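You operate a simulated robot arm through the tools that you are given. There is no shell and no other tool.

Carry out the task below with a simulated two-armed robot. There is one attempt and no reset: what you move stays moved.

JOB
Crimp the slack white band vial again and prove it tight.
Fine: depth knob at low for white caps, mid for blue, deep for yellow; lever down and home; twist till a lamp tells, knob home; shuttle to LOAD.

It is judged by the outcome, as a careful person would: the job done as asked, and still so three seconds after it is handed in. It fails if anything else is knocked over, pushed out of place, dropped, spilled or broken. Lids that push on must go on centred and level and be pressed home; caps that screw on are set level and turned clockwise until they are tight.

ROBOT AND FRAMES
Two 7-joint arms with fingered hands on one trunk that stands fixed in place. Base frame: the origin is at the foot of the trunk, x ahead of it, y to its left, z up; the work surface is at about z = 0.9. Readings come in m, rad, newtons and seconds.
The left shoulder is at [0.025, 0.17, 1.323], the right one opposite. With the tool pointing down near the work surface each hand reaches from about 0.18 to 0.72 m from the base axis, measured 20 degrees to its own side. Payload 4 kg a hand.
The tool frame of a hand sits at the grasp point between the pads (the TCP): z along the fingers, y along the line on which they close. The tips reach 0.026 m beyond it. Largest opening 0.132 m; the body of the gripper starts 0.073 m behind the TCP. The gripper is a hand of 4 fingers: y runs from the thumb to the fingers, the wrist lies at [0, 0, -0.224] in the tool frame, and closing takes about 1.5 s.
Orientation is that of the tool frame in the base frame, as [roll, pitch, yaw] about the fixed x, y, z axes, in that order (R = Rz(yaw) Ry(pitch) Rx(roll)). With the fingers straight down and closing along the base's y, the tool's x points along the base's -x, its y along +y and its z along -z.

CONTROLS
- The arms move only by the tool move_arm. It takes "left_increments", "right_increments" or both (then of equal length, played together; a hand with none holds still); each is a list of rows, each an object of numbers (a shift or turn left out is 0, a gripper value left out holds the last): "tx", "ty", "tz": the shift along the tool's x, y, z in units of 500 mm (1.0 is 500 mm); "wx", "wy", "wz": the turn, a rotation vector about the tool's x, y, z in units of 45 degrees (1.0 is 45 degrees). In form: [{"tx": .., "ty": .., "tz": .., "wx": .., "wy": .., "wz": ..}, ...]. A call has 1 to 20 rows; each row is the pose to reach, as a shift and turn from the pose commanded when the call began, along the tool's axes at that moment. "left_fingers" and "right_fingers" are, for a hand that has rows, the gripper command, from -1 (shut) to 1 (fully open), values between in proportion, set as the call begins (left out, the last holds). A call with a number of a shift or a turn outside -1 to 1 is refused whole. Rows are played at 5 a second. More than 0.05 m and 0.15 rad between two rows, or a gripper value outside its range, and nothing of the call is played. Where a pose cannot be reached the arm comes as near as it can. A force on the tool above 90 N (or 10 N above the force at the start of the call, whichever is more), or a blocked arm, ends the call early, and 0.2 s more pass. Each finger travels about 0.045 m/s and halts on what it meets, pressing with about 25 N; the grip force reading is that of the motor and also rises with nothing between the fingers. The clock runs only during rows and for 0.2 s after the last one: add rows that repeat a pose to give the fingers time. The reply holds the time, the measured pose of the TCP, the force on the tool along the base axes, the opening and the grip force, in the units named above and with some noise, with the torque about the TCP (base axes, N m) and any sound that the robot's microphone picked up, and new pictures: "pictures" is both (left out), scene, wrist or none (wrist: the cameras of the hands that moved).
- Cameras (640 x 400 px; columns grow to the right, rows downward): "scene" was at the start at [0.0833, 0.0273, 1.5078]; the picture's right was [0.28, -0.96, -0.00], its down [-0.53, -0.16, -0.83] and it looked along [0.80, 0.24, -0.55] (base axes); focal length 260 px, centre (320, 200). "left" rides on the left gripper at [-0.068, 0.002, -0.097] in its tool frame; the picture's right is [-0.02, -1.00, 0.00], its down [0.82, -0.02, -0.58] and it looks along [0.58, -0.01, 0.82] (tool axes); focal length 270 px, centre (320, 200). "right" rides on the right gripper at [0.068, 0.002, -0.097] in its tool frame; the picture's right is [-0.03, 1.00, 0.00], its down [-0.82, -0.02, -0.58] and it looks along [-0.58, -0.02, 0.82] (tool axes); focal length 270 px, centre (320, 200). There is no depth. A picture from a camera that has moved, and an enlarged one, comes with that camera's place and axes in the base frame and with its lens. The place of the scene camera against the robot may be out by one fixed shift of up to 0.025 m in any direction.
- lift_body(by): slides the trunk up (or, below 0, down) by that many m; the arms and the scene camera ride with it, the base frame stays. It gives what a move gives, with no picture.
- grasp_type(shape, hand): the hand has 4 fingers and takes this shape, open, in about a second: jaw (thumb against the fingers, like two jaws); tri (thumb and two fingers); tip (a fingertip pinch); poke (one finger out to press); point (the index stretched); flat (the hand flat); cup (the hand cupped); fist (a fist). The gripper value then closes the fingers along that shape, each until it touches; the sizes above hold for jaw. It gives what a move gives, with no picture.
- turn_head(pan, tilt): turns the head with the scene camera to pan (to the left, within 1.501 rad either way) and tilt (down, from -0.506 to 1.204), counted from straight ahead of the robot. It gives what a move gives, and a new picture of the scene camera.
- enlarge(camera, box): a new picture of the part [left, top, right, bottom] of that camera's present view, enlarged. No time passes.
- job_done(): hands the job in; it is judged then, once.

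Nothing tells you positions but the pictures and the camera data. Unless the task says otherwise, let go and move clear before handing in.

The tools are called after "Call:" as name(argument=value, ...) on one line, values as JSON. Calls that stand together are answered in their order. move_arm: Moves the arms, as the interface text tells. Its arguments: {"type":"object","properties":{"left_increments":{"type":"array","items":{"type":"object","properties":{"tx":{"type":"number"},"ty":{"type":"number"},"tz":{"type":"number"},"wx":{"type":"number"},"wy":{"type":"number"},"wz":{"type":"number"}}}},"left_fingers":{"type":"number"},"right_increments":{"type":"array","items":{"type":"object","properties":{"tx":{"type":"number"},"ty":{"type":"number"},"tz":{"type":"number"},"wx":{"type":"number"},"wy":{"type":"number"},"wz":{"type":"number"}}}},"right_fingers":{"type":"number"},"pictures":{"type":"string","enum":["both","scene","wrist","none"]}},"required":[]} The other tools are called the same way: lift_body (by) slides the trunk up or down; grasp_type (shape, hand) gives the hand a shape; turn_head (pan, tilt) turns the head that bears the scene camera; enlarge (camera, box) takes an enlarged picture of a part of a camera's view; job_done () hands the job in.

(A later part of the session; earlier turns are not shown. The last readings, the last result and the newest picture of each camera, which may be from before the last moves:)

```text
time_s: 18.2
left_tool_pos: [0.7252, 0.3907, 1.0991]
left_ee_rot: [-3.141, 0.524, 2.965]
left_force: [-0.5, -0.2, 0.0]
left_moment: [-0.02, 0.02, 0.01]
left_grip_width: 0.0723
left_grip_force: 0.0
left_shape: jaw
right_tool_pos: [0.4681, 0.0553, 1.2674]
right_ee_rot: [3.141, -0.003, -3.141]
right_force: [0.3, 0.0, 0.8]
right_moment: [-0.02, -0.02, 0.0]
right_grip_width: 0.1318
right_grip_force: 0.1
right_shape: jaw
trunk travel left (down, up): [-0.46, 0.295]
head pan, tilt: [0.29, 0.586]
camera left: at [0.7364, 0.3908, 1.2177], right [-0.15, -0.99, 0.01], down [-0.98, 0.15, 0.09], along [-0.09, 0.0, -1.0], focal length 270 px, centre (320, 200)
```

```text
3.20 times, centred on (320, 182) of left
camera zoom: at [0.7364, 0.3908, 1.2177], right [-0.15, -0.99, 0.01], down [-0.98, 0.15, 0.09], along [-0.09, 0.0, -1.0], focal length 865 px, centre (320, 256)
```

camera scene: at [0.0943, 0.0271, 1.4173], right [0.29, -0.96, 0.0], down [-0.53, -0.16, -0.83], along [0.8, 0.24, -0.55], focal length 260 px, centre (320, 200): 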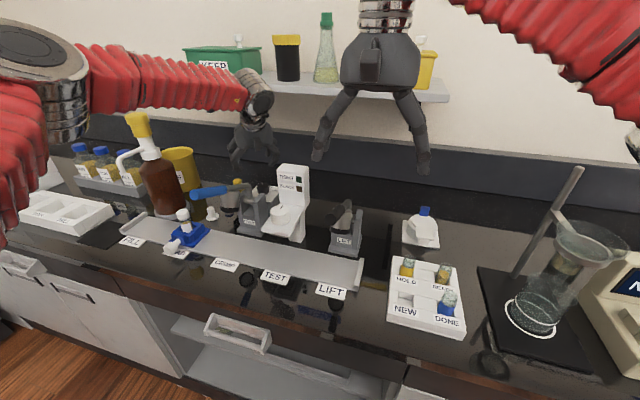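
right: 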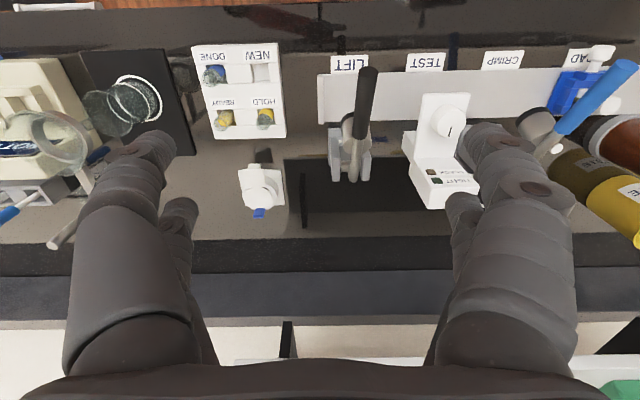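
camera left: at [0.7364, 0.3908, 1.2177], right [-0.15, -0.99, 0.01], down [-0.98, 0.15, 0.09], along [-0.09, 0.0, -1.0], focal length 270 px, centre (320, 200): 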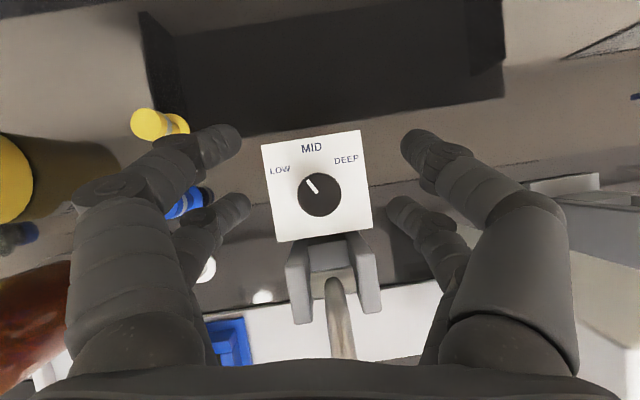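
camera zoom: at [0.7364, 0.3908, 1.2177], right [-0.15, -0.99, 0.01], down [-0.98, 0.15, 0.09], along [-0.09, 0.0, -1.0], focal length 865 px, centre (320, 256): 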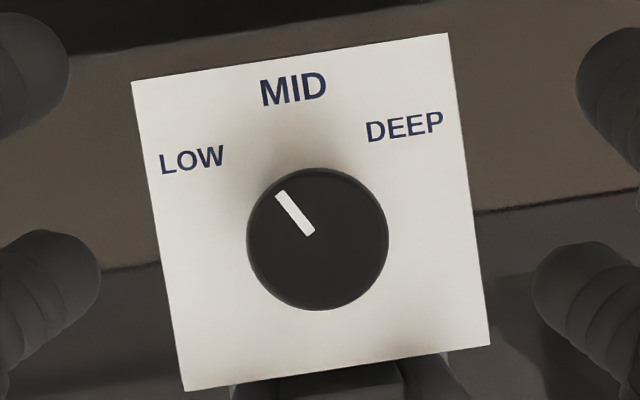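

Call:
enlarge(camera="left", box=[290, 165, 354, 205])

Call:
enlarge(camera="left", box=[255, 120, 383, 200])

```text
10.00 times, centred on (322, 185) of left
camera zoom: at [0.7364, 0.3908, 1.2177], right [-0.15, -0.99, 0.01], down [-0.98, 0.15, 0.09], along [-0.09, 0.0, -1.0], focal length 2703 px, centre (300, 350)
```

zoom: 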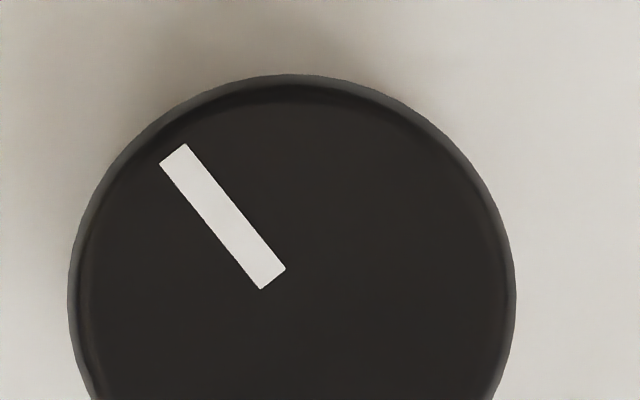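

```text
5.00 times, centred on (319, 160) of left
camera zoom: at [0.7364, 0.3908, 1.2177], right [-0.15, -0.99, 0.01], down [-0.98, 0.15, 0.09], along [-0.09, 0.0, -1.0], focal length 1351 px, centre (325, 400)
```

zoom: 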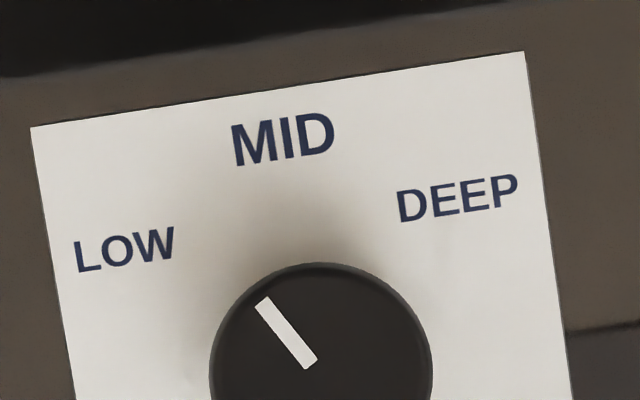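

Pointer sits at 30°, LOW at about 50°. I descend again and grip.

Call:
move_arm(left_increments=[{"tx": 0.02, "tz": 0.035}, {"tx": 0.04, "tz": 0.07}, {"tx": 0.06, "tz": 0.105}, {"tx": 0.0715, "tz": 0.1235}, {"tx": 0.081, "tz": 0.1403}, {"tx": 0.081, "tz": 0.1403}], pictures="none")

Call:
move_arm(left_increments=[{"tx": 0}, {"tx": 0}, {"tx": 0}, {"tx": 0}, {"tx": 0}, {"tx": 0}, {"tx": 0}], left_fingers=-1, pictures="wrist")

```text
time_s: 19.6
left_tool_pos: [0.726, 0.3912, 1.0181]
left_ee_rot: [3.141, 0.522, 2.968]
left_force: [0.4, -0.4, 0.3]
left_moment: [0.03, -0.01, 0.02]
left_grip_width: 0.0723
left_grip_force: 0.1
left_shape: jaw
right_tool_pos: [0.4691, 0.056, 1.2676]
right_ee_rot: [3.141, 0.0, 3.139]
right_force: [0.4, 0.5, 0.2]
right_moment: [-0.01, -0.02, 0.0]
right_grip_width: 0.132
right_grip_force: 0.0
right_shape: jaw
trunk travel left (down, up): [-0.46, 0.295]
head pan, tilt: [0.29, 0.586]
```

```text
time_s: 21.2
left_tool_pos: [0.7258, 0.3896, 1.0178]
left_ee_rot: [3.141, 0.521, 2.968]
left_force: [2.0, 0.1, -1.6]
left_moment: [-0.03, -0.01, -0.02]
left_grip_width: 0.0003
left_grip_force: 24.8
left_shape: jaw
right_tool_pos: [0.4688, 0.0556, 1.2677]
right_ee_rot: [3.14, -0.005, 3.141]
right_force: [0.0, -0.3, -0.1]
right_moment: [0.01, 0.02, 0.0]
right_grip_width: 0.1317
right_grip_force: 0.0
right_shape: jaw
trunk travel left (down, up): [-0.46, 0.295]
head pan, tilt: [0.29, 0.586]
camera left: at [0.7365, 0.3913, 1.1361], right [-0.15, -0.99, 0.01], down [-0.98, 0.15, 0.09], along [-0.09, 0.0, -1.0], focal length 270 px, centre (320, 200)
```

left: 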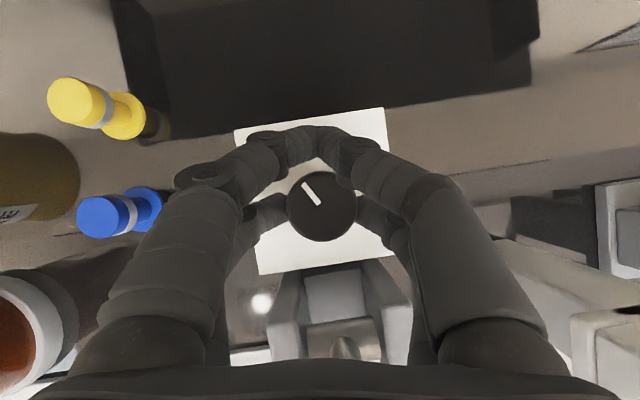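

Call:
move_arm(left_increments=[{"wx": -0.05, "wz": -0.085, "ty": 0.0006}, {"wx": -0.1, "wz": -0.17, "ty": 0.0012}, {"wx": -0.15, "wz": -0.255, "ty": 0.002}, {"wx": -0.2, "wz": -0.34, "ty": 0.0026}, {"wx": -0.2444, "wz": -0.4234, "ty": 0.0032}, {"wx": -0.2444, "wz": -0.4234, "ty": 0.0032}], pictures="wrist")

Call:
enlarge(camera="left", box=[256, 150, 384, 230])

```text
time_s: 22.6
left_tool_pos: [0.7262, 0.3922, 1.0189]
left_ee_rot: [3.141, 0.524, -2.931]
left_force: [-2.6, 0.9, -1.6]
left_moment: [0.03, 0.05, 0.0]
left_grip_width: 0.0005
left_grip_force: 24.8
left_shape: jaw
right_tool_pos: [0.469, 0.0562, 1.268]
right_ee_rot: [3.141, -0.003, 3.14]
right_force: [-0.7, -0.1, 0.0]
right_moment: [-0.01, 0.03, -0.02]
right_grip_width: 0.1317
right_grip_force: 0.0
right_shape: jaw
trunk travel left (down, up): [-0.46, 0.295]
head pan, tilt: [0.29, 0.586]
camera left: at [0.7356, 0.3973, 1.1361], right [0.23, -0.97, 0.01], down [-0.97, -0.23, 0.09], along [-0.09, -0.03, -1.0], focal length 270 px, centre (320, 200)
```

left: 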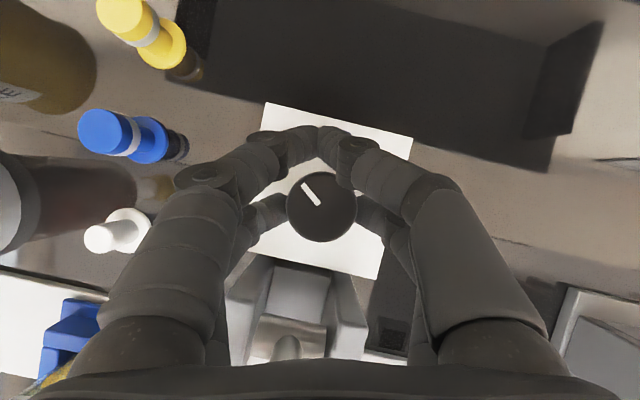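

```text
5.00 times, centred on (320, 190) of left
camera zoom: at [0.7356, 0.3973, 1.1361], right [0.23, -0.97, 0.01], down [-0.97, -0.23, 0.09], along [-0.09, -0.03, -1.0], focal length 1351 px, centre (320, 250)
```

zoom: 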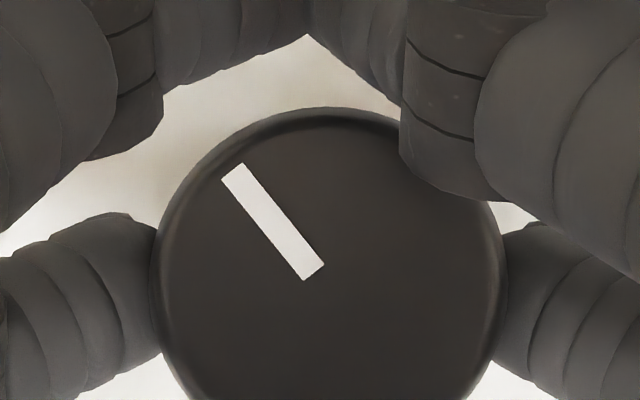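

Pointer is now at about 53°, LOW at about 50°. I turn back 2°, release and rise to verify.

Call:
move_arm(left_increments=[{"wx": 0.012, "wz": 0.02}, {"wx": 0.025, "wz": 0.043}, {"wx": 0.025, "wz": 0.043}], pictures="none")

Call:
move_arm(left_increments=[{"tx": 0}, {"tx": 0}, {"tx": 0}, {"tx": 0}, {"tx": 0}], left_fingers=0.1, pictures="none")

Call:
move_arm(left_increments=[{"tx": -0.025, "tz": -0.043}, {"tx": -0.05, "tz": -0.0866}, {"tx": -0.075, "tz": -0.13}, {"tx": -0.1, "tz": -0.173}, {"tx": -0.1, "tz": -0.173}], pictures="wrist")

Call:
enlarge(camera="left", box=[255, 120, 383, 200])

```text
time_s: 23.4
left_tool_pos: [0.7254, 0.3921, 1.0174]
left_ee_rot: [3.141, 0.522, -2.972]
left_force: [-2.3, -0.4, -1.7]
left_moment: [0.02, 0.05, 0.02]
left_grip_width: 0.0003
left_grip_force: 24.5
left_shape: jaw
right_tool_pos: [0.4688, 0.0571, 1.2684]
right_ee_rot: [3.141, 0.0, -3.141]
right_force: [-1.6, -0.6, 0.6]
right_moment: [0.03, -0.01, 0.0]
right_grip_width: 0.1316
right_grip_force: 0.1
right_shape: jaw
trunk travel left (down, up): [-0.46, 0.295]
head pan, tilt: [0.29, 0.586]
```

```text
time_s: 24.6
left_tool_pos: [0.7265, 0.3914, 1.0193]
left_ee_rot: [-3.141, 0.523, -2.971]
left_force: [0.9, -0.1, 0.9]
left_moment: [0.02, -0.04, 0.02]
left_grip_width: 0.0724
left_grip_force: 0.1
left_shape: jaw
right_tool_pos: [0.4694, 0.0573, 1.2675]
right_ee_rot: [3.14, -0.001, 3.141]
right_force: [-1.0, 0.5, -0.5]
right_moment: [0.0, 0.01, -0.01]
right_grip_width: 0.1317
right_grip_force: 0.3
right_shape: jaw
trunk travel left (down, up): [-0.46, 0.295]
head pan, tilt: [0.29, 0.586]
```

```text
time_s: 25.9
left_tool_pos: [0.7271, 0.39, 1.1184]
left_ee_rot: [3.141, 0.522, -2.974]
left_force: [-0.1, 0.7, 0.3]
left_moment: [-0.03, -0.02, -0.01]
left_grip_width: 0.0723
left_grip_force: 0.1
left_shape: jaw
right_tool_pos: [0.4697, 0.0559, 1.2671]
right_ee_rot: [-3.141, -0.001, 3.141]
right_force: [0.1, 0.3, 0.1]
right_moment: [0.0, 0.02, -0.02]
right_grip_width: 0.1317
right_grip_force: 0.1
right_shape: jaw
trunk travel left (down, up): [-0.46, 0.295]
head pan, tilt: [0.29, 0.586]
camera left: at [0.7368, 0.3962, 1.2353], right [0.19, -0.98, 0.01], down [-0.98, -0.19, 0.09], along [-0.09, -0.03, -1.0], focal length 270 px, centre (320, 200)
```

left: 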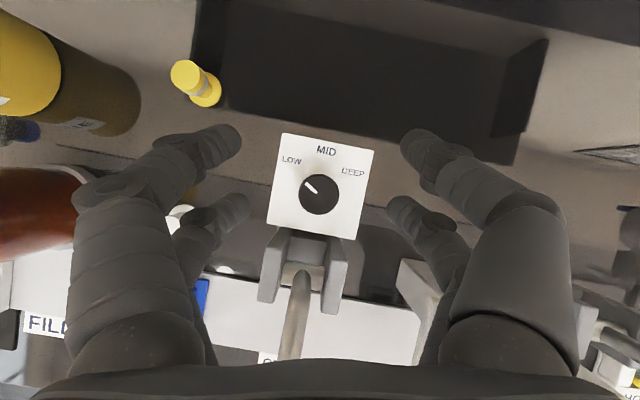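

```text
5.00 times, centred on (319, 160) of left
camera zoom: at [0.7368, 0.3962, 1.2353], right [0.19, -0.98, 0.01], down [-0.98, -0.19, 0.09], along [-0.09, -0.03, -1.0], focal length 1351 px, centre (325, 400)
```

zoom: 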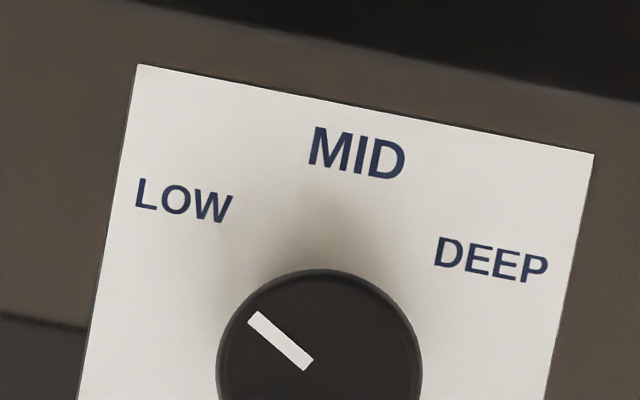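

Call:
enlarge(camera="left", box=[286, 165, 350, 205])

Call:
enlarge(camera="left", box=[262, 130, 382, 240])

```text
10.00 times, centred on (318, 185) of left
camera zoom: at [0.7368, 0.3962, 1.2353], right [0.19, -0.98, 0.01], down [-0.98, -0.19, 0.09], along [-0.09, -0.03, -1.0], focal length 2703 px, centre (340, 350)
```

zoom: 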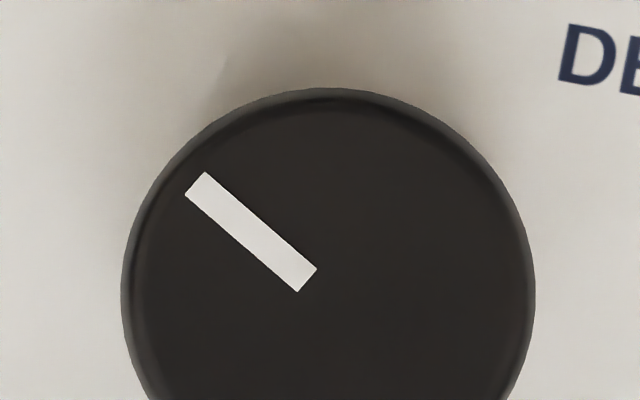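

```text
3.64 times, centred on (322, 185) of left
camera zoom: at [0.7368, 0.3962, 1.2353], right [0.19, -0.98, 0.01], down [-0.98, -0.19, 0.09], along [-0.09, -0.03, -1.0], focal length 983 px, centre (313, 254)
```

zoom: 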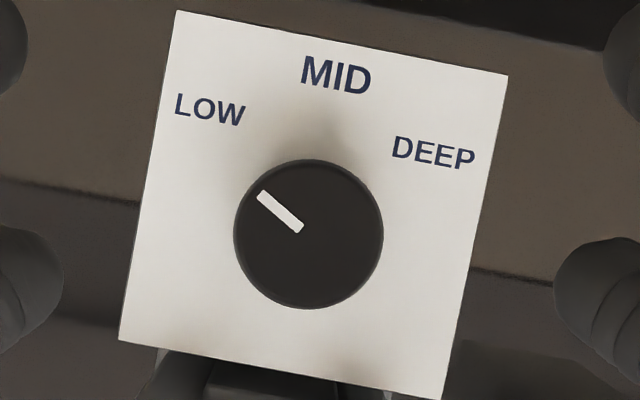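

The pointer now reads 60°, a little past the LOW legend (50°) — either a detent or drag on release. I'll grip again, turn back 10° and release to see whether it stays or snaps.

Call:
move_arm(left_increments=[{"tx": 0.025, "tz": 0.043}, {"tx": 0.05, "tz": 0.0866}, {"tx": 0.075, "tz": 0.13}, {"tx": 0.1, "tz": 0.173}, {"tx": 0.1, "tz": 0.173}], pictures="none")

Call:
move_arm(left_increments=[{"tx": 0}, {"tx": 0}, {"tx": 0}, {"tx": 0}, {"tx": 0}, {"tx": 0}, {"tx": 0}], left_fingers=-1, pictures="wrist")

Call:
enlarge(camera="left", box=[256, 150, 384, 230])

```text
time_s: 27.1
left_tool_pos: [0.7251, 0.3903, 1.0181]
left_ee_rot: [3.141, 0.525, -2.972]
left_force: [-0.3, 0.4, 0.8]
left_moment: [-0.01, -0.02, -0.03]
left_grip_width: 0.0723
left_grip_force: 0.0
left_shape: jaw
right_tool_pos: [0.4688, 0.0562, 1.2678]
right_ee_rot: [3.139, 0.001, -3.14]
right_force: [0.3, -0.3, -0.6]
right_moment: [0.01, 0.01, -0.01]
right_grip_width: 0.1321
right_grip_force: 0.0
right_shape: jaw
trunk travel left (down, up): [-0.46, 0.295]
head pan, tilt: [0.29, 0.586]
```

```text
time_s: 28.6
left_tool_pos: [0.7248, 0.3902, 1.018]
left_ee_rot: [3.141, 0.522, -2.972]
left_force: [-2.0, -0.2, -1.9]
left_moment: [0.01, 0.05, -0.03]
left_grip_width: 0.0006
left_grip_force: 25.4
left_shape: jaw
right_tool_pos: [0.4674, 0.0561, 1.2681]
right_ee_rot: [3.141, 0.0, -3.141]
right_force: [-0.4, 0.4, 0.6]
right_moment: [-0.02, 0.0, -0.01]
right_grip_width: 0.132
right_grip_force: 0.1
right_shape: jaw
trunk travel left (down, up): [-0.46, 0.295]
head pan, tilt: [0.29, 0.586]
camera left: at [0.7358, 0.3954, 1.1355], right [0.19, -0.98, 0.01], down [-0.98, -0.19, 0.09], along [-0.09, -0.03, -1.0], focal length 270 px, centre (320, 200)
```

left: 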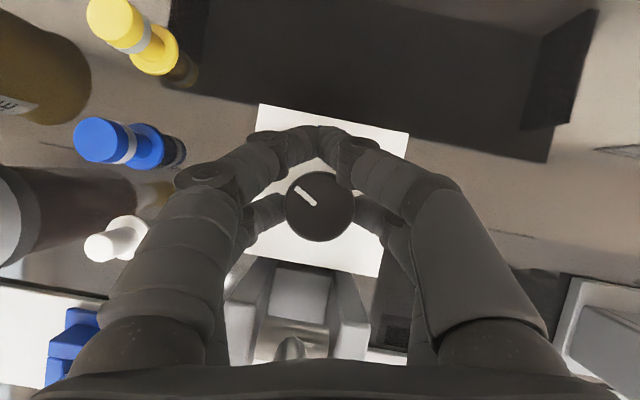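

```text
5.00 times, centred on (320, 190) of left
camera zoom: at [0.7358, 0.3954, 1.1355], right [0.19, -0.98, 0.01], down [-0.98, -0.19, 0.09], along [-0.09, -0.03, -1.0], focal length 1351 px, centre (320, 250)
```

zoom: 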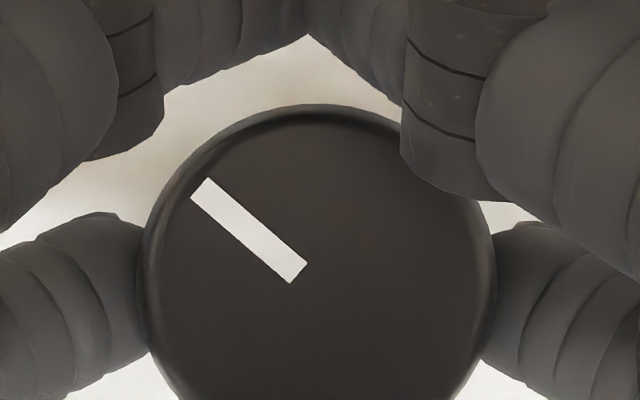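

Call:
move_arm(left_increments=[{"wx": 0.028, "wz": 0.048}, {"wx": 0.056, "wz": 0.096}, {"wx": 0.084, "wz": 0.144}, {"wx": 0.111, "wz": 0.192, "ty": -0.0014}, {"wx": 0.111, "wz": 0.192, "ty": -0.0014}], pictures="wrist")

Call:
enlarge(camera="left", box=[256, 150, 384, 230])

Call:
move_arm(left_increments=[{"tx": 0}, {"tx": 0}, {"tx": 0}, {"tx": 0}, {"tx": 0}], left_fingers=0.1, pictures="wrist")

Call:
enlarge(camera="left", box=[256, 150, 384, 230])

```text
time_s: 29.9
left_tool_pos: [0.7249, 0.3899, 1.0164]
left_ee_rot: [3.141, 0.523, 3.137]
left_force: [-5.1, -2.8, -4.2]
left_moment: [-0.11, 0.1, 0.09]
left_grip_width: 0.0005
left_grip_force: 24.7
left_shape: jaw
right_tool_pos: [0.4692, 0.0559, 1.2682]
right_ee_rot: [-3.14, -0.001, 3.141]
right_force: [-0.5, 0.1, 0.6]
right_moment: [-0.01, 0.0, -0.02]
right_grip_width: 0.1316
right_grip_force: 0.1
right_shape: jaw
trunk travel left (down, up): [-0.46, 0.295]
head pan, tilt: [0.29, 0.586]
camera left: at [0.7365, 0.3932, 1.1356], right [0.02, -1.0, 0.01], down [-1.0, -0.02, 0.09], along [-0.09, -0.01, -1.0], focal length 270 px, centre (320, 200)
```

left: 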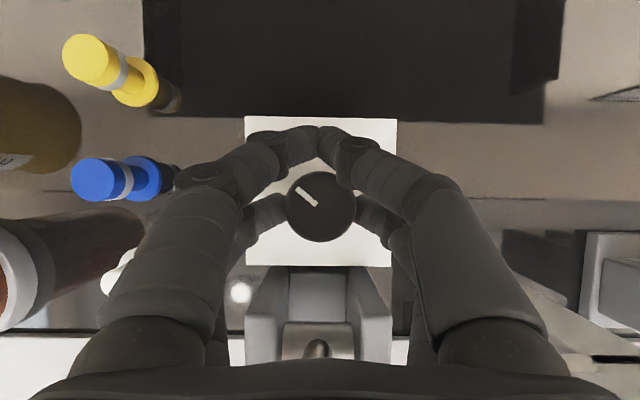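

```text
5.00 times, centred on (320, 190) of left
camera zoom: at [0.7365, 0.3932, 1.1356], right [0.02, -1.0, 0.01], down [-1.0, -0.02, 0.09], along [-0.09, -0.01, -1.0], focal length 1351 px, centre (320, 250)
```

zoom: 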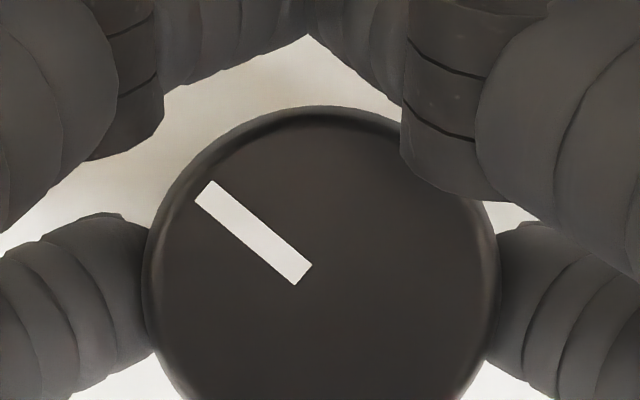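

```text
time_s: 31.1
left_tool_pos: [0.7258, 0.3915, 1.0176]
left_ee_rot: [3.141, 0.523, 3.138]
left_force: [0.4, 0.5, -0.9]
left_moment: [0.01, 0.01, -0.01]
left_grip_width: 0.0724
left_grip_force: 0.1
left_shape: jaw
right_tool_pos: [0.4679, 0.0565, 1.2675]
right_ee_rot: [3.141, -0.001, -3.141]
right_force: [-0.9, -1.1, 0.1]
right_moment: [0.02, 0.01, 0.0]
right_grip_width: 0.1319
right_grip_force: 0.0
right_shape: jaw
trunk travel left (down, up): [-0.46, 0.295]
head pan, tilt: [0.29, 0.586]
camera left: at [0.7367, 0.3937, 1.1358], right [0.02, -1.0, 0.01], down [-1.0, -0.02, 0.09], along [-0.09, -0.01, -1.0], focal length 270 px, centre (320, 200)
```

left: 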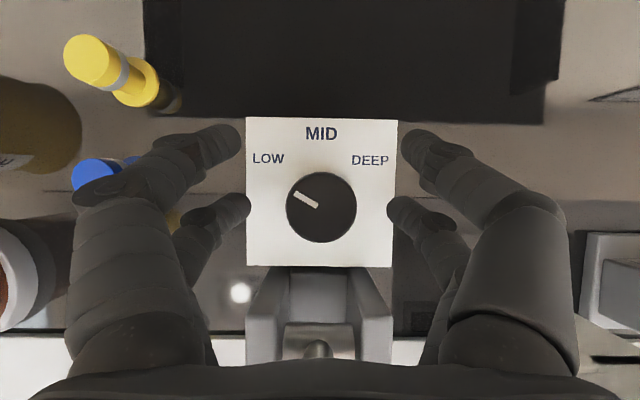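

```text
5.00 times, centred on (320, 190) of left
camera zoom: at [0.7367, 0.3937, 1.1358], right [0.02, -1.0, 0.01], down [-1.0, -0.02, 0.09], along [-0.09, -0.01, -1.0], focal length 1351 px, centre (320, 250)
```

zoom: 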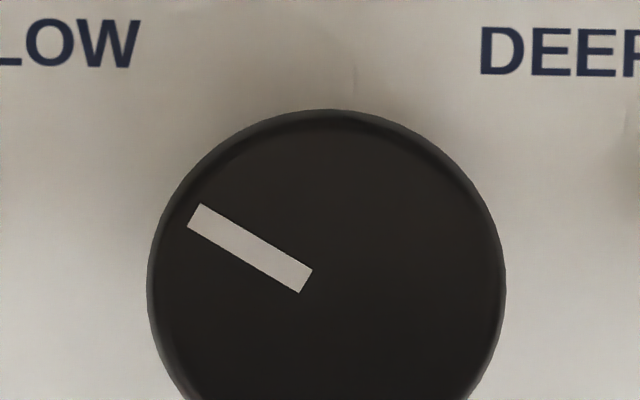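

The knob snaps back to 60°, so that is its LOW detent: the depth is set to LOW. Next I lift clear and move the left hand to the shuttle handle at LOAD.

Call:
move_arm(left_increments=[{"tx": -0.05, "tz": -0.0866}, {"tx": -0.1, "tz": -0.1732}, {"tx": -0.15, "tz": -0.2598}, {"tx": -0.1554, "ty": 0.02, "tz": -0.3491, "wy": -0.055}, {"tx": -0.1061, "ty": 0.06, "tz": -0.4237, "wy": -0.11}, {"tx": -0.0368, "ty": 0.11, "tz": -0.4637, "wy": -0.165}, {"tx": 0.0325, "ty": 0.16, "tz": -0.5037, "wy": -0.22}, {"tx": 0.1018, "ty": 0.21, "tz": -0.5437, "wy": -0.275}, {"tx": 0.171, "ty": 0.26, "tz": -0.5837, "wy": -0.33}, {"tx": 0.2503, "ty": 0.3, "tz": -0.6064, "wy": -0.39}, {"tx": 0.3223, "ty": 0.3, "tz": -0.6018, "wy": -0.444}, {"tx": 0.3223, "ty": 0.3, "tz": -0.6018, "wy": -0.444}], pictures="both")

Call:
enlarge(camera="left", box=[240, 60, 400, 160])

Call:
enlarge(camera="scene", box=[100, 150, 340, 300])

```text
time_s: 33.6
left_tool_pos: [0.4383, 0.5405, 1.1969]
left_ee_rot: [-3.14, 0.871, 3.138]
left_force: [-0.4, -0.9, 0.1]
left_moment: [0.02, 0.03, -0.02]
left_grip_width: 0.0722
left_grip_force: 0.0
left_shape: jaw
right_tool_pos: [0.47, 0.0571, 1.267]
right_ee_rot: [-3.141, -0.002, 3.14]
right_force: [0.6, 0.1, 0.3]
right_moment: [-0.01, -0.02, 0.04]
right_grip_width: 0.1318
right_grip_force: 0.0
right_shape: jaw
trunk travel left (down, up): [-0.46, 0.295]
head pan, tilt: [0.29, 0.586]
camera scene: at [0.0955, 0.0274, 1.4171], right [0.28, -0.96, 0.0], down [-0.53, -0.16, -0.83], along [0.8, 0.24, -0.56], focal length 260 px, centre (320, 200)
camera left: at [0.4085, 0.5447, 1.3118], right [0.01, -1.0, 0.02], down [-0.97, -0.02, -0.25], along [0.25, -0.02, -0.97], focal length 270 px, centre (320, 200)
```

scene: 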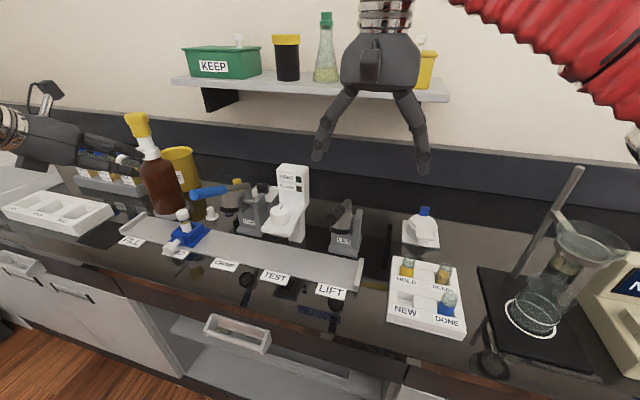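
left: 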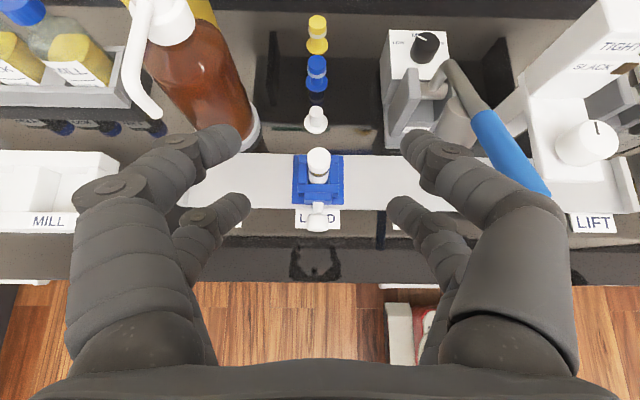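

```text
4.00 times, centred on (320, 110) of left
camera zoom: at [0.4085, 0.5447, 1.3118], right [0.01, -1.0, 0.02], down [-0.97, -0.02, -0.25], along [0.25, -0.02, -0.97], focal length 1081 px, centre (320, 560)
```

zoom: 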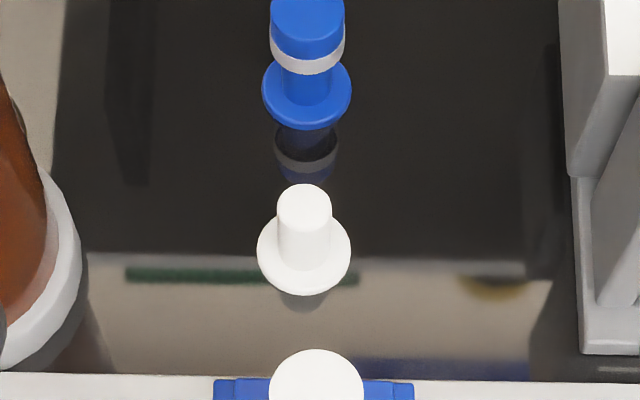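

```text
2.67 times, centred on (220, 225) of scene
camera zoom: at [0.0955, 0.0274, 1.4171], right [0.28, -0.96, 0.0], down [-0.53, -0.16, -0.83], along [0.8, 0.24, -0.56], focal length 693 px, centre (587, 133)
```

zoom: 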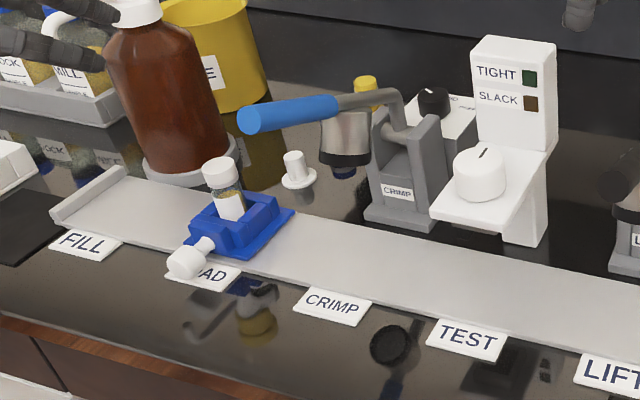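

Call:
enlarge(camera="left", box=[256, 140, 384, 240])

Call:
enlarge(camera="scene", box=[150, 195, 230, 265])

```text
4.00 times, centred on (320, 190) of left
camera zoom: at [0.4085, 0.5447, 1.3118], right [0.01, -1.0, 0.02], down [-0.97, -0.02, -0.25], along [0.25, -0.02, -0.97], focal length 1081 px, centre (320, 240)
```

zoom: 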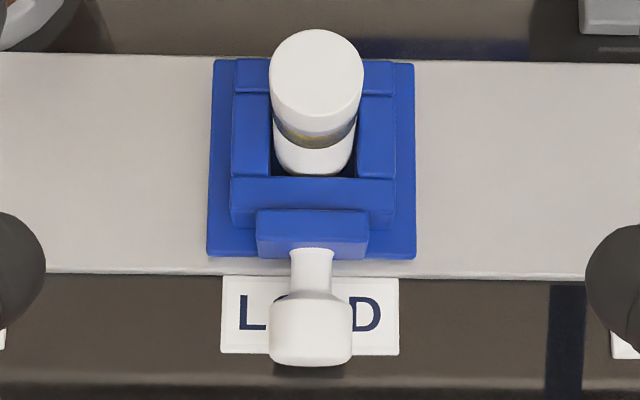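

```text
5.71 times, centred on (190, 230) of scene
camera zoom: at [0.0955, 0.0274, 1.4171], right [0.28, -0.96, 0.0], down [-0.53, -0.16, -0.83], along [0.8, 0.24, -0.56], focal length 1485 px, centre (1063, 29)
```

zoom: 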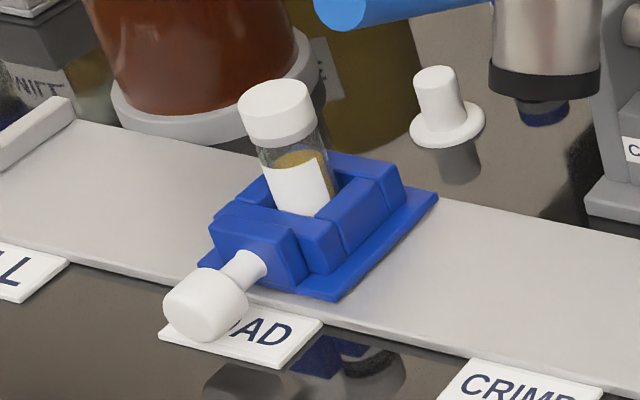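

The shuttle handle head is at about (0.4755, 0.542, 0.927), 29 mm across. I descend over it in two stages, fingers straddling.

Call:
move_arm(left_increments=[{"tx": 0.045, "tz": 0.048}, {"tx": 0.09, "ty": 0.001, "tz": 0.097}, {"tx": 0.135, "ty": 0.002, "tz": 0.145}, {"tx": 0.18, "ty": 0.003, "tz": 0.193}, {"tx": 0.226, "ty": 0.003, "tz": 0.241}, {"tx": 0.2712, "ty": 0.003, "tz": 0.2896}, {"tx": 0.2712, "ty": 0.003, "tz": 0.2896}], pictures="both")

Call:
enlarge(camera="left", box=[200, 100, 440, 250])

Call:
enlarge(camera="scene", box=[100, 170, 260, 270])

```text
time_s: 35.2
left_tool_pos: [0.4592, 0.5435, 1.002]
left_ee_rot: [-3.141, 0.873, 3.138]
left_force: [-0.5, 0.4, -0.2]
left_moment: [0.0, -0.05, 0.0]
left_grip_width: 0.0723
left_grip_force: 0.0
left_shape: jaw
right_tool_pos: [0.4681, 0.0567, 1.2685]
right_ee_rot: [-3.14, 0.0, -3.141]
right_force: [-0.6, -0.2, -0.6]
right_moment: [0.02, -0.05, 0.0]
right_grip_width: 0.1318
right_grip_force: 0.1
right_shape: jaw
trunk travel left (down, up): [-0.46, 0.295]
head pan, tilt: [0.29, 0.586]
camera scene: at [0.093, 0.027, 1.4175], right [0.28, -0.96, 0.0], down [-0.53, -0.16, -0.83], along [0.8, 0.24, -0.55], focal length 260 px, centre (320, 200)
camera left: at [0.4293, 0.5459, 1.1163], right [0.01, -1.0, 0.02], down [-0.97, -0.02, -0.25], along [0.25, -0.02, -0.97], focal length 270 px, centre (320, 200)
```

scene: 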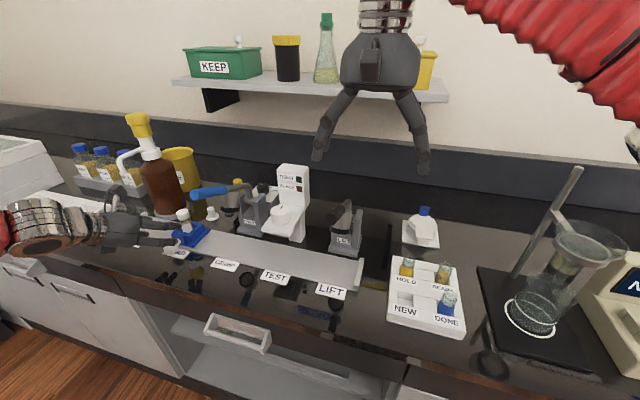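
left: 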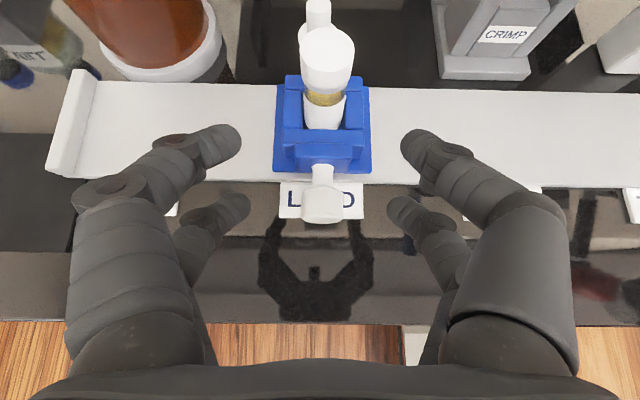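

```text
2.67 times, centred on (320, 175) of left
camera zoom: at [0.4293, 0.5459, 1.1163], right [0.01, -1.0, 0.02], down [-0.97, -0.02, -0.25], along [0.25, -0.02, -0.97], focal length 721 px, centre (320, 267)
```

zoom: 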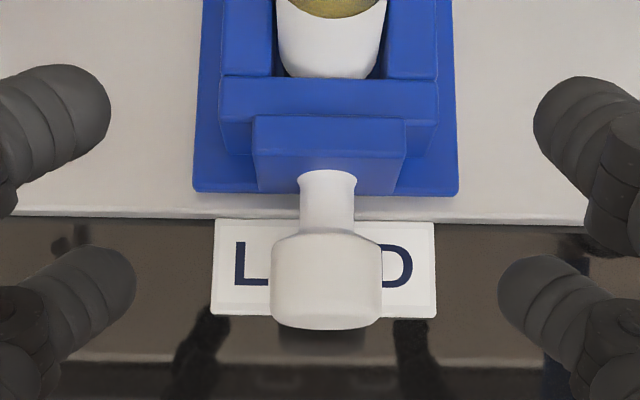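

```text
4.00 times, centred on (180, 220) of scene
camera zoom: at [0.093, 0.027, 1.4175], right [0.28, -0.96, 0.0], down [-0.53, -0.16, -0.83], along [0.8, 0.24, -0.55], focal length 1039 px, centre (880, 120)
```

zoom: 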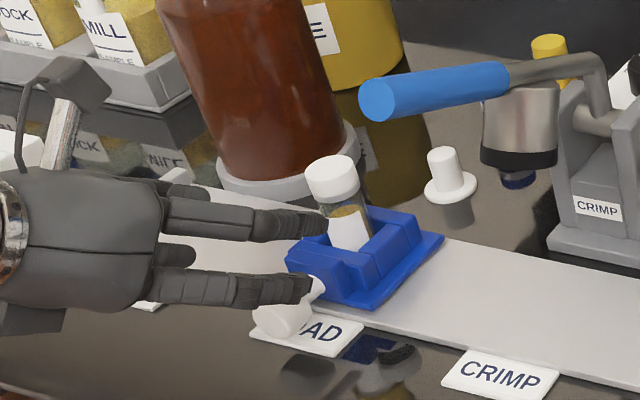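

Call:
move_arm(left_increments=[{"tx": 0.025, "ty": -0.001, "tz": 0.023}, {"tx": 0.05, "ty": -0.003, "tz": 0.047}, {"tx": 0.0743, "ty": -0.004, "tz": 0.0702}, {"tx": 0.0743, "ty": -0.004, "tz": 0.0702}], pictures="both")

Call:
enlarge(camera="left", box=[200, 100, 440, 250])

Call:
enlarge(camera="scene", box=[100, 170, 260, 270])

```text
time_s: 36.2
left_tool_pos: [0.4626, 0.5415, 0.9511]
left_ee_rot: [-3.141, 0.872, 3.138]
left_force: [0.6, -0.3, 0.6]
left_moment: [0.0, 0.02, -0.02]
left_grip_width: 0.0723
left_grip_force: 0.0
left_shape: jaw
right_tool_pos: [0.468, 0.0558, 1.2673]
right_ee_rot: [3.141, 0.001, 3.141]
right_force: [0.7, 0.0, 0.1]
right_moment: [0.0, 0.01, 0.0]
right_grip_width: 0.1318
right_grip_force: 0.1
right_shape: jaw
trunk travel left (down, up): [-0.46, 0.295]
head pan, tilt: [0.29, 0.586]
camera scene: at [0.0933, 0.0272, 1.4174], right [0.28, -0.96, 0.0], down [-0.53, -0.16, -0.83], along [0.8, 0.24, -0.55], focal length 260 px, centre (320, 200)
camera left: at [0.4323, 0.5445, 1.0653], right [0.01, -1.0, 0.02], down [-0.97, -0.02, -0.25], along [0.25, -0.02, -0.97], focal length 270 px, centre (320, 200)
```

scene: 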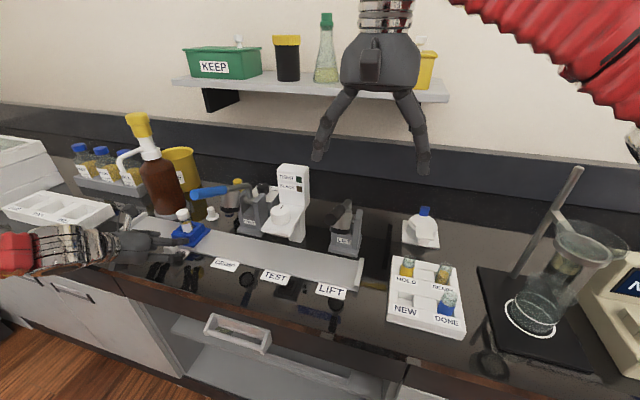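
left: 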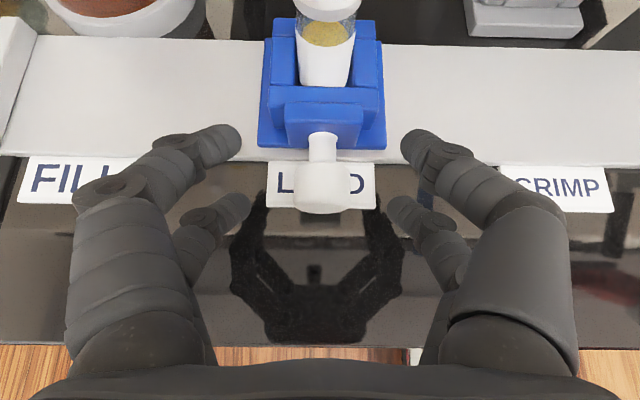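

```text
2.67 times, centred on (320, 175) of left
camera zoom: at [0.4323, 0.5445, 1.0653], right [0.01, -1.0, 0.02], down [-0.97, -0.02, -0.25], along [0.25, -0.02, -0.97], focal length 721 px, centre (320, 267)
```

zoom: 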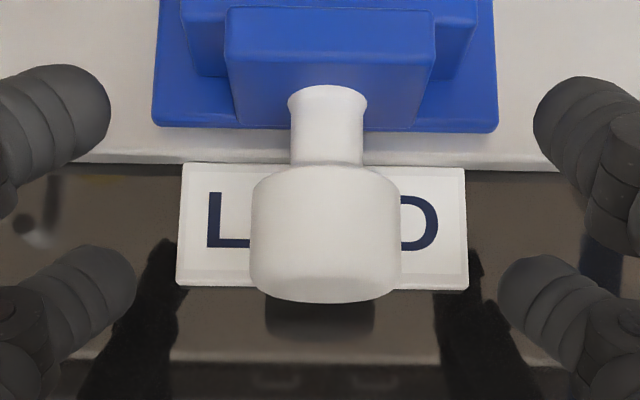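

```text
4.00 times, centred on (180, 220) of scene
camera zoom: at [0.0933, 0.0272, 1.4174], right [0.28, -0.96, 0.0], down [-0.53, -0.16, -0.83], along [0.8, 0.24, -0.55], focal length 1039 px, centre (880, 120)
```

zoom: 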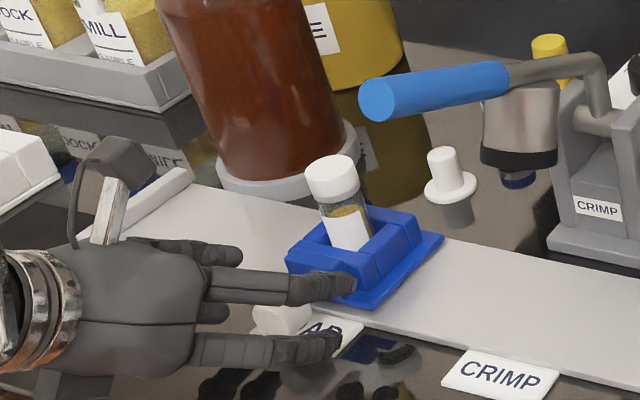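

The fingers straddle the handle, and the shuttle is centred on the LOAD label. I close lightly on the handle.

Call:
move_arm(left_increments=[{"tx": 0}, {"tx": 0}, {"tx": 0}, {"tx": 0}, {"tx": 0}], left_fingers=-0.6, pictures="wrist")

Call:
enlarge(camera="left", box=[200, 100, 440, 250])

```text
time_s: 37.5
left_tool_pos: [0.4617, 0.5414, 0.9498]
left_ee_rot: [-3.141, 0.87, 3.138]
left_force: [-0.1, -0.9, -0.4]
left_moment: [-0.01, -0.01, 0.01]
left_grip_width: 0.0272
left_grip_force: 0.0
left_shape: jaw
right_tool_pos: [0.4677, 0.0564, 1.2677]
right_ee_rot: [-3.141, 0.0, -3.141]
right_force: [0.3, 1.0, -0.4]
right_moment: [0.01, -0.03, -0.03]
right_grip_width: 0.132
right_grip_force: 0.1
right_shape: jaw
trunk travel left (down, up): [-0.46, 0.295]
head pan, tilt: [0.29, 0.586]
camera left: at [0.4324, 0.5446, 1.0654], right [0.01, -1.0, 0.02], down [-0.97, -0.02, -0.25], along [0.25, -0.02, -0.97], focal length 270 px, centre (320, 200)
```

left: 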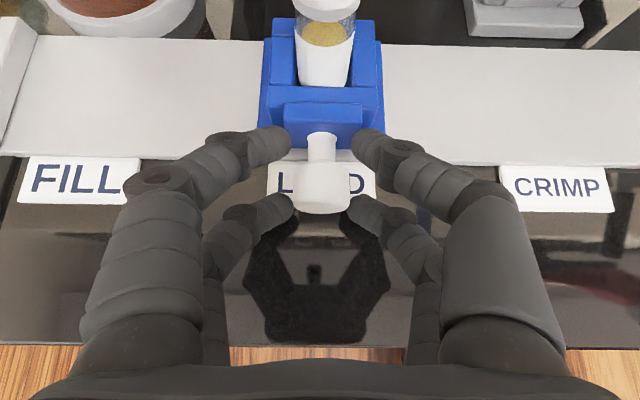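

```text
2.67 times, centred on (320, 175) of left
camera zoom: at [0.4324, 0.5446, 1.0654], right [0.01, -1.0, 0.02], down [-0.97, -0.02, -0.25], along [0.25, -0.02, -0.97], focal length 721 px, centre (320, 267)
```

zoom: 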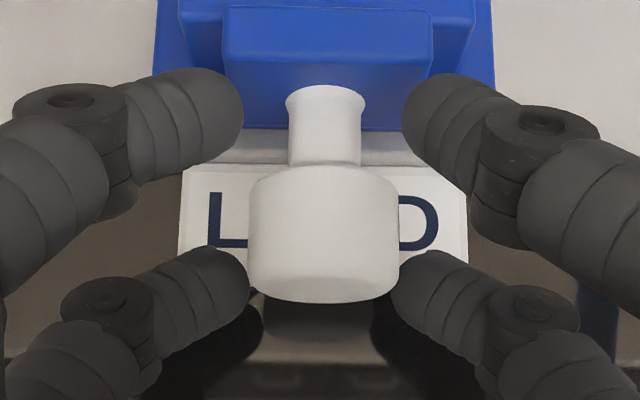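

The handle is held. I slide the shuttle 150 mm toward CRIMP (y = 0.391).

Call:
move_arm(left_increments=[{"ty": -0.015}, {"ty": -0.04}, {"ty": -0.07}, {"ty": -0.1}, {"ty": -0.13}, {"ty": -0.16}, {"ty": -0.19}, {"ty": -0.22}, {"ty": -0.25}, {"ty": -0.28}, {"ty": -0.295}, {"ty": -0.301}, {"ty": -0.301}], pictures="both")

Call:
enlarge(camera="left", box=[200, 60, 440, 210])

Call:
enlarge(camera="scene", box=[140, 165, 300, 265])

```text
time_s: 40.2
left_tool_pos: [0.4621, 0.3898, 0.9503]
left_ee_rot: [-3.141, 0.872, 3.138]
left_force: [0.3, 0.1, -0.4]
left_moment: [-0.03, -0.02, -0.01]
left_grip_width: 0.0267
left_grip_force: 0.0
left_shape: jaw
right_tool_pos: [0.4676, 0.0569, 1.268]
right_ee_rot: [3.141, 0.002, -3.14]
right_force: [0.2, -0.4, 0.6]
right_moment: [0.0, -0.01, -0.01]
right_grip_width: 0.1318
right_grip_force: 0.0
right_shape: jaw
trunk travel left (down, up): [-0.46, 0.295]
head pan, tilt: [0.29, 0.586]
camera scene: at [0.0936, 0.0274, 1.4174], right [0.28, -0.96, 0.0], down [-0.53, -0.16, -0.83], along [0.8, 0.24, -0.55], focal length 260 px, centre (320, 200)
camera left: at [0.4323, 0.3936, 1.065], right [0.01, -1.0, 0.02], down [-0.97, -0.02, -0.25], along [0.25, -0.02, -0.97], focal length 270 px, centre (320, 200)
```

scene: 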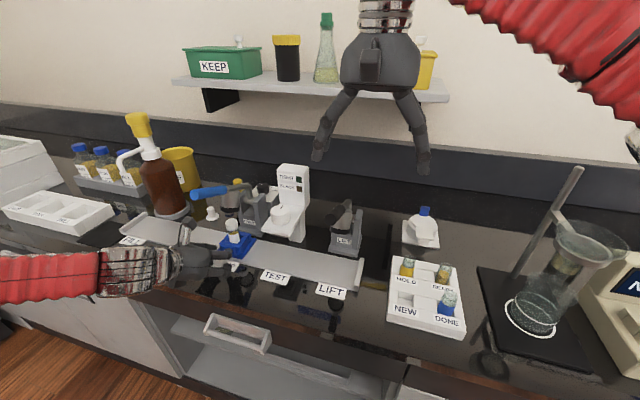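
left: 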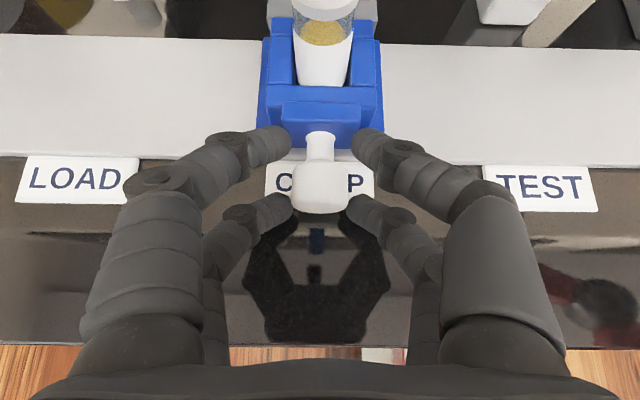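

```text
2.67 times, centred on (320, 135) of left
camera zoom: at [0.4323, 0.3936, 1.065], right [0.01, -1.0, 0.02], down [-0.97, -0.02, -0.25], along [0.25, -0.02, -0.97], focal length 721 px, centre (320, 373)
```

zoom: 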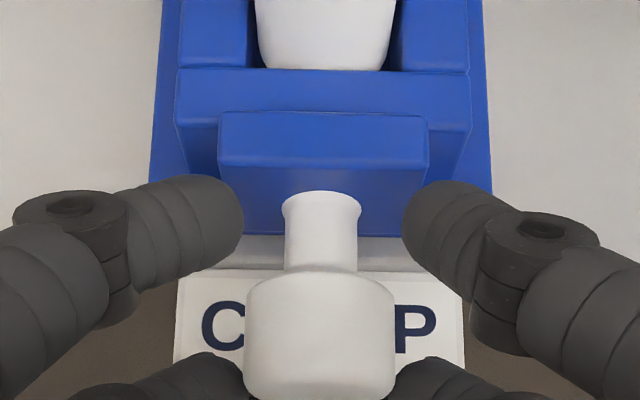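

```text
4.00 times, centred on (220, 215) of scene
camera zoom: at [0.0936, 0.0274, 1.4174], right [0.28, -0.96, 0.0], down [-0.53, -0.16, -0.83], along [0.8, 0.24, -0.55], focal length 1039 px, centre (720, 140)
```

zoom: 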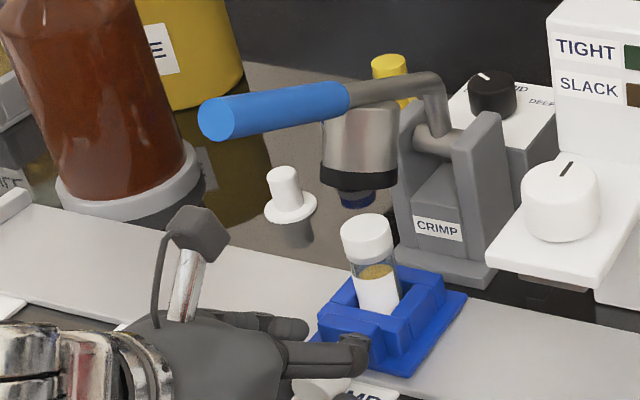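

The shuttle sits on the CRIMP label, and the vial is right under the crimp head (cap about 44 mm below it). I release the handle and back the hand out from under the lever, then come up over the lever.

Call:
move_arm(left_increments=[{"tx": 0}, {"tx": 0}, {"tx": 0}, {"tx": 0}, {"tx": 0}], left_fingers=0.09, pictures="none")

Call:
move_arm(left_increments=[{"tz": -0.06}, {"tz": -0.13}, {"tz": -0.21}, {"tz": -0.3}, {"tx": -0.0766, "tz": -0.3643}, {"tx": -0.1532, "tz": -0.4286}, {"tx": -0.2298, "tz": -0.4929}, {"tx": -0.3064, "tz": -0.5572}, {"tx": -0.3338, "tz": -0.5245, "wy": 0.1852}, {"tx": -0.3612, "tz": -0.4918, "wy": 0.3704}, {"tx": -0.3886, "tz": -0.4591, "wy": 0.5556}, {"tx": -0.416, "tz": -0.4264, "wy": 0.7408}, {"tx": -0.4434, "tz": -0.3937, "wy": 0.926}, {"tx": -0.4708, "ty": 0.003, "tz": -0.361, "wy": 1.111}, {"tx": -0.4708, "ty": 0.003, "tz": -0.361, "wy": 1.111}], pictures="both")

```text
time_s: 41.5
left_tool_pos: [0.4621, 0.3909, 0.9504]
left_ee_rot: [3.14, 0.871, 3.138]
left_force: [-0.3, 0.0, 0.1]
left_moment: [-0.02, 0.05, -0.01]
left_grip_width: 0.0713
left_grip_force: 0.1
left_shape: jaw
right_tool_pos: [0.4674, 0.0558, 1.2679]
right_ee_rot: [3.142, 0.0, 3.14]
right_force: [-0.3, -0.8, 1.0]
right_moment: [0.02, -0.02, 0.0]
right_grip_width: 0.1318
right_grip_force: 0.0
right_shape: jaw
trunk travel left (down, up): [-0.46, 0.295]
head pan, tilt: [0.29, 0.586]
```

```text
refused: 1.111 is not a number from -1 to 1
```

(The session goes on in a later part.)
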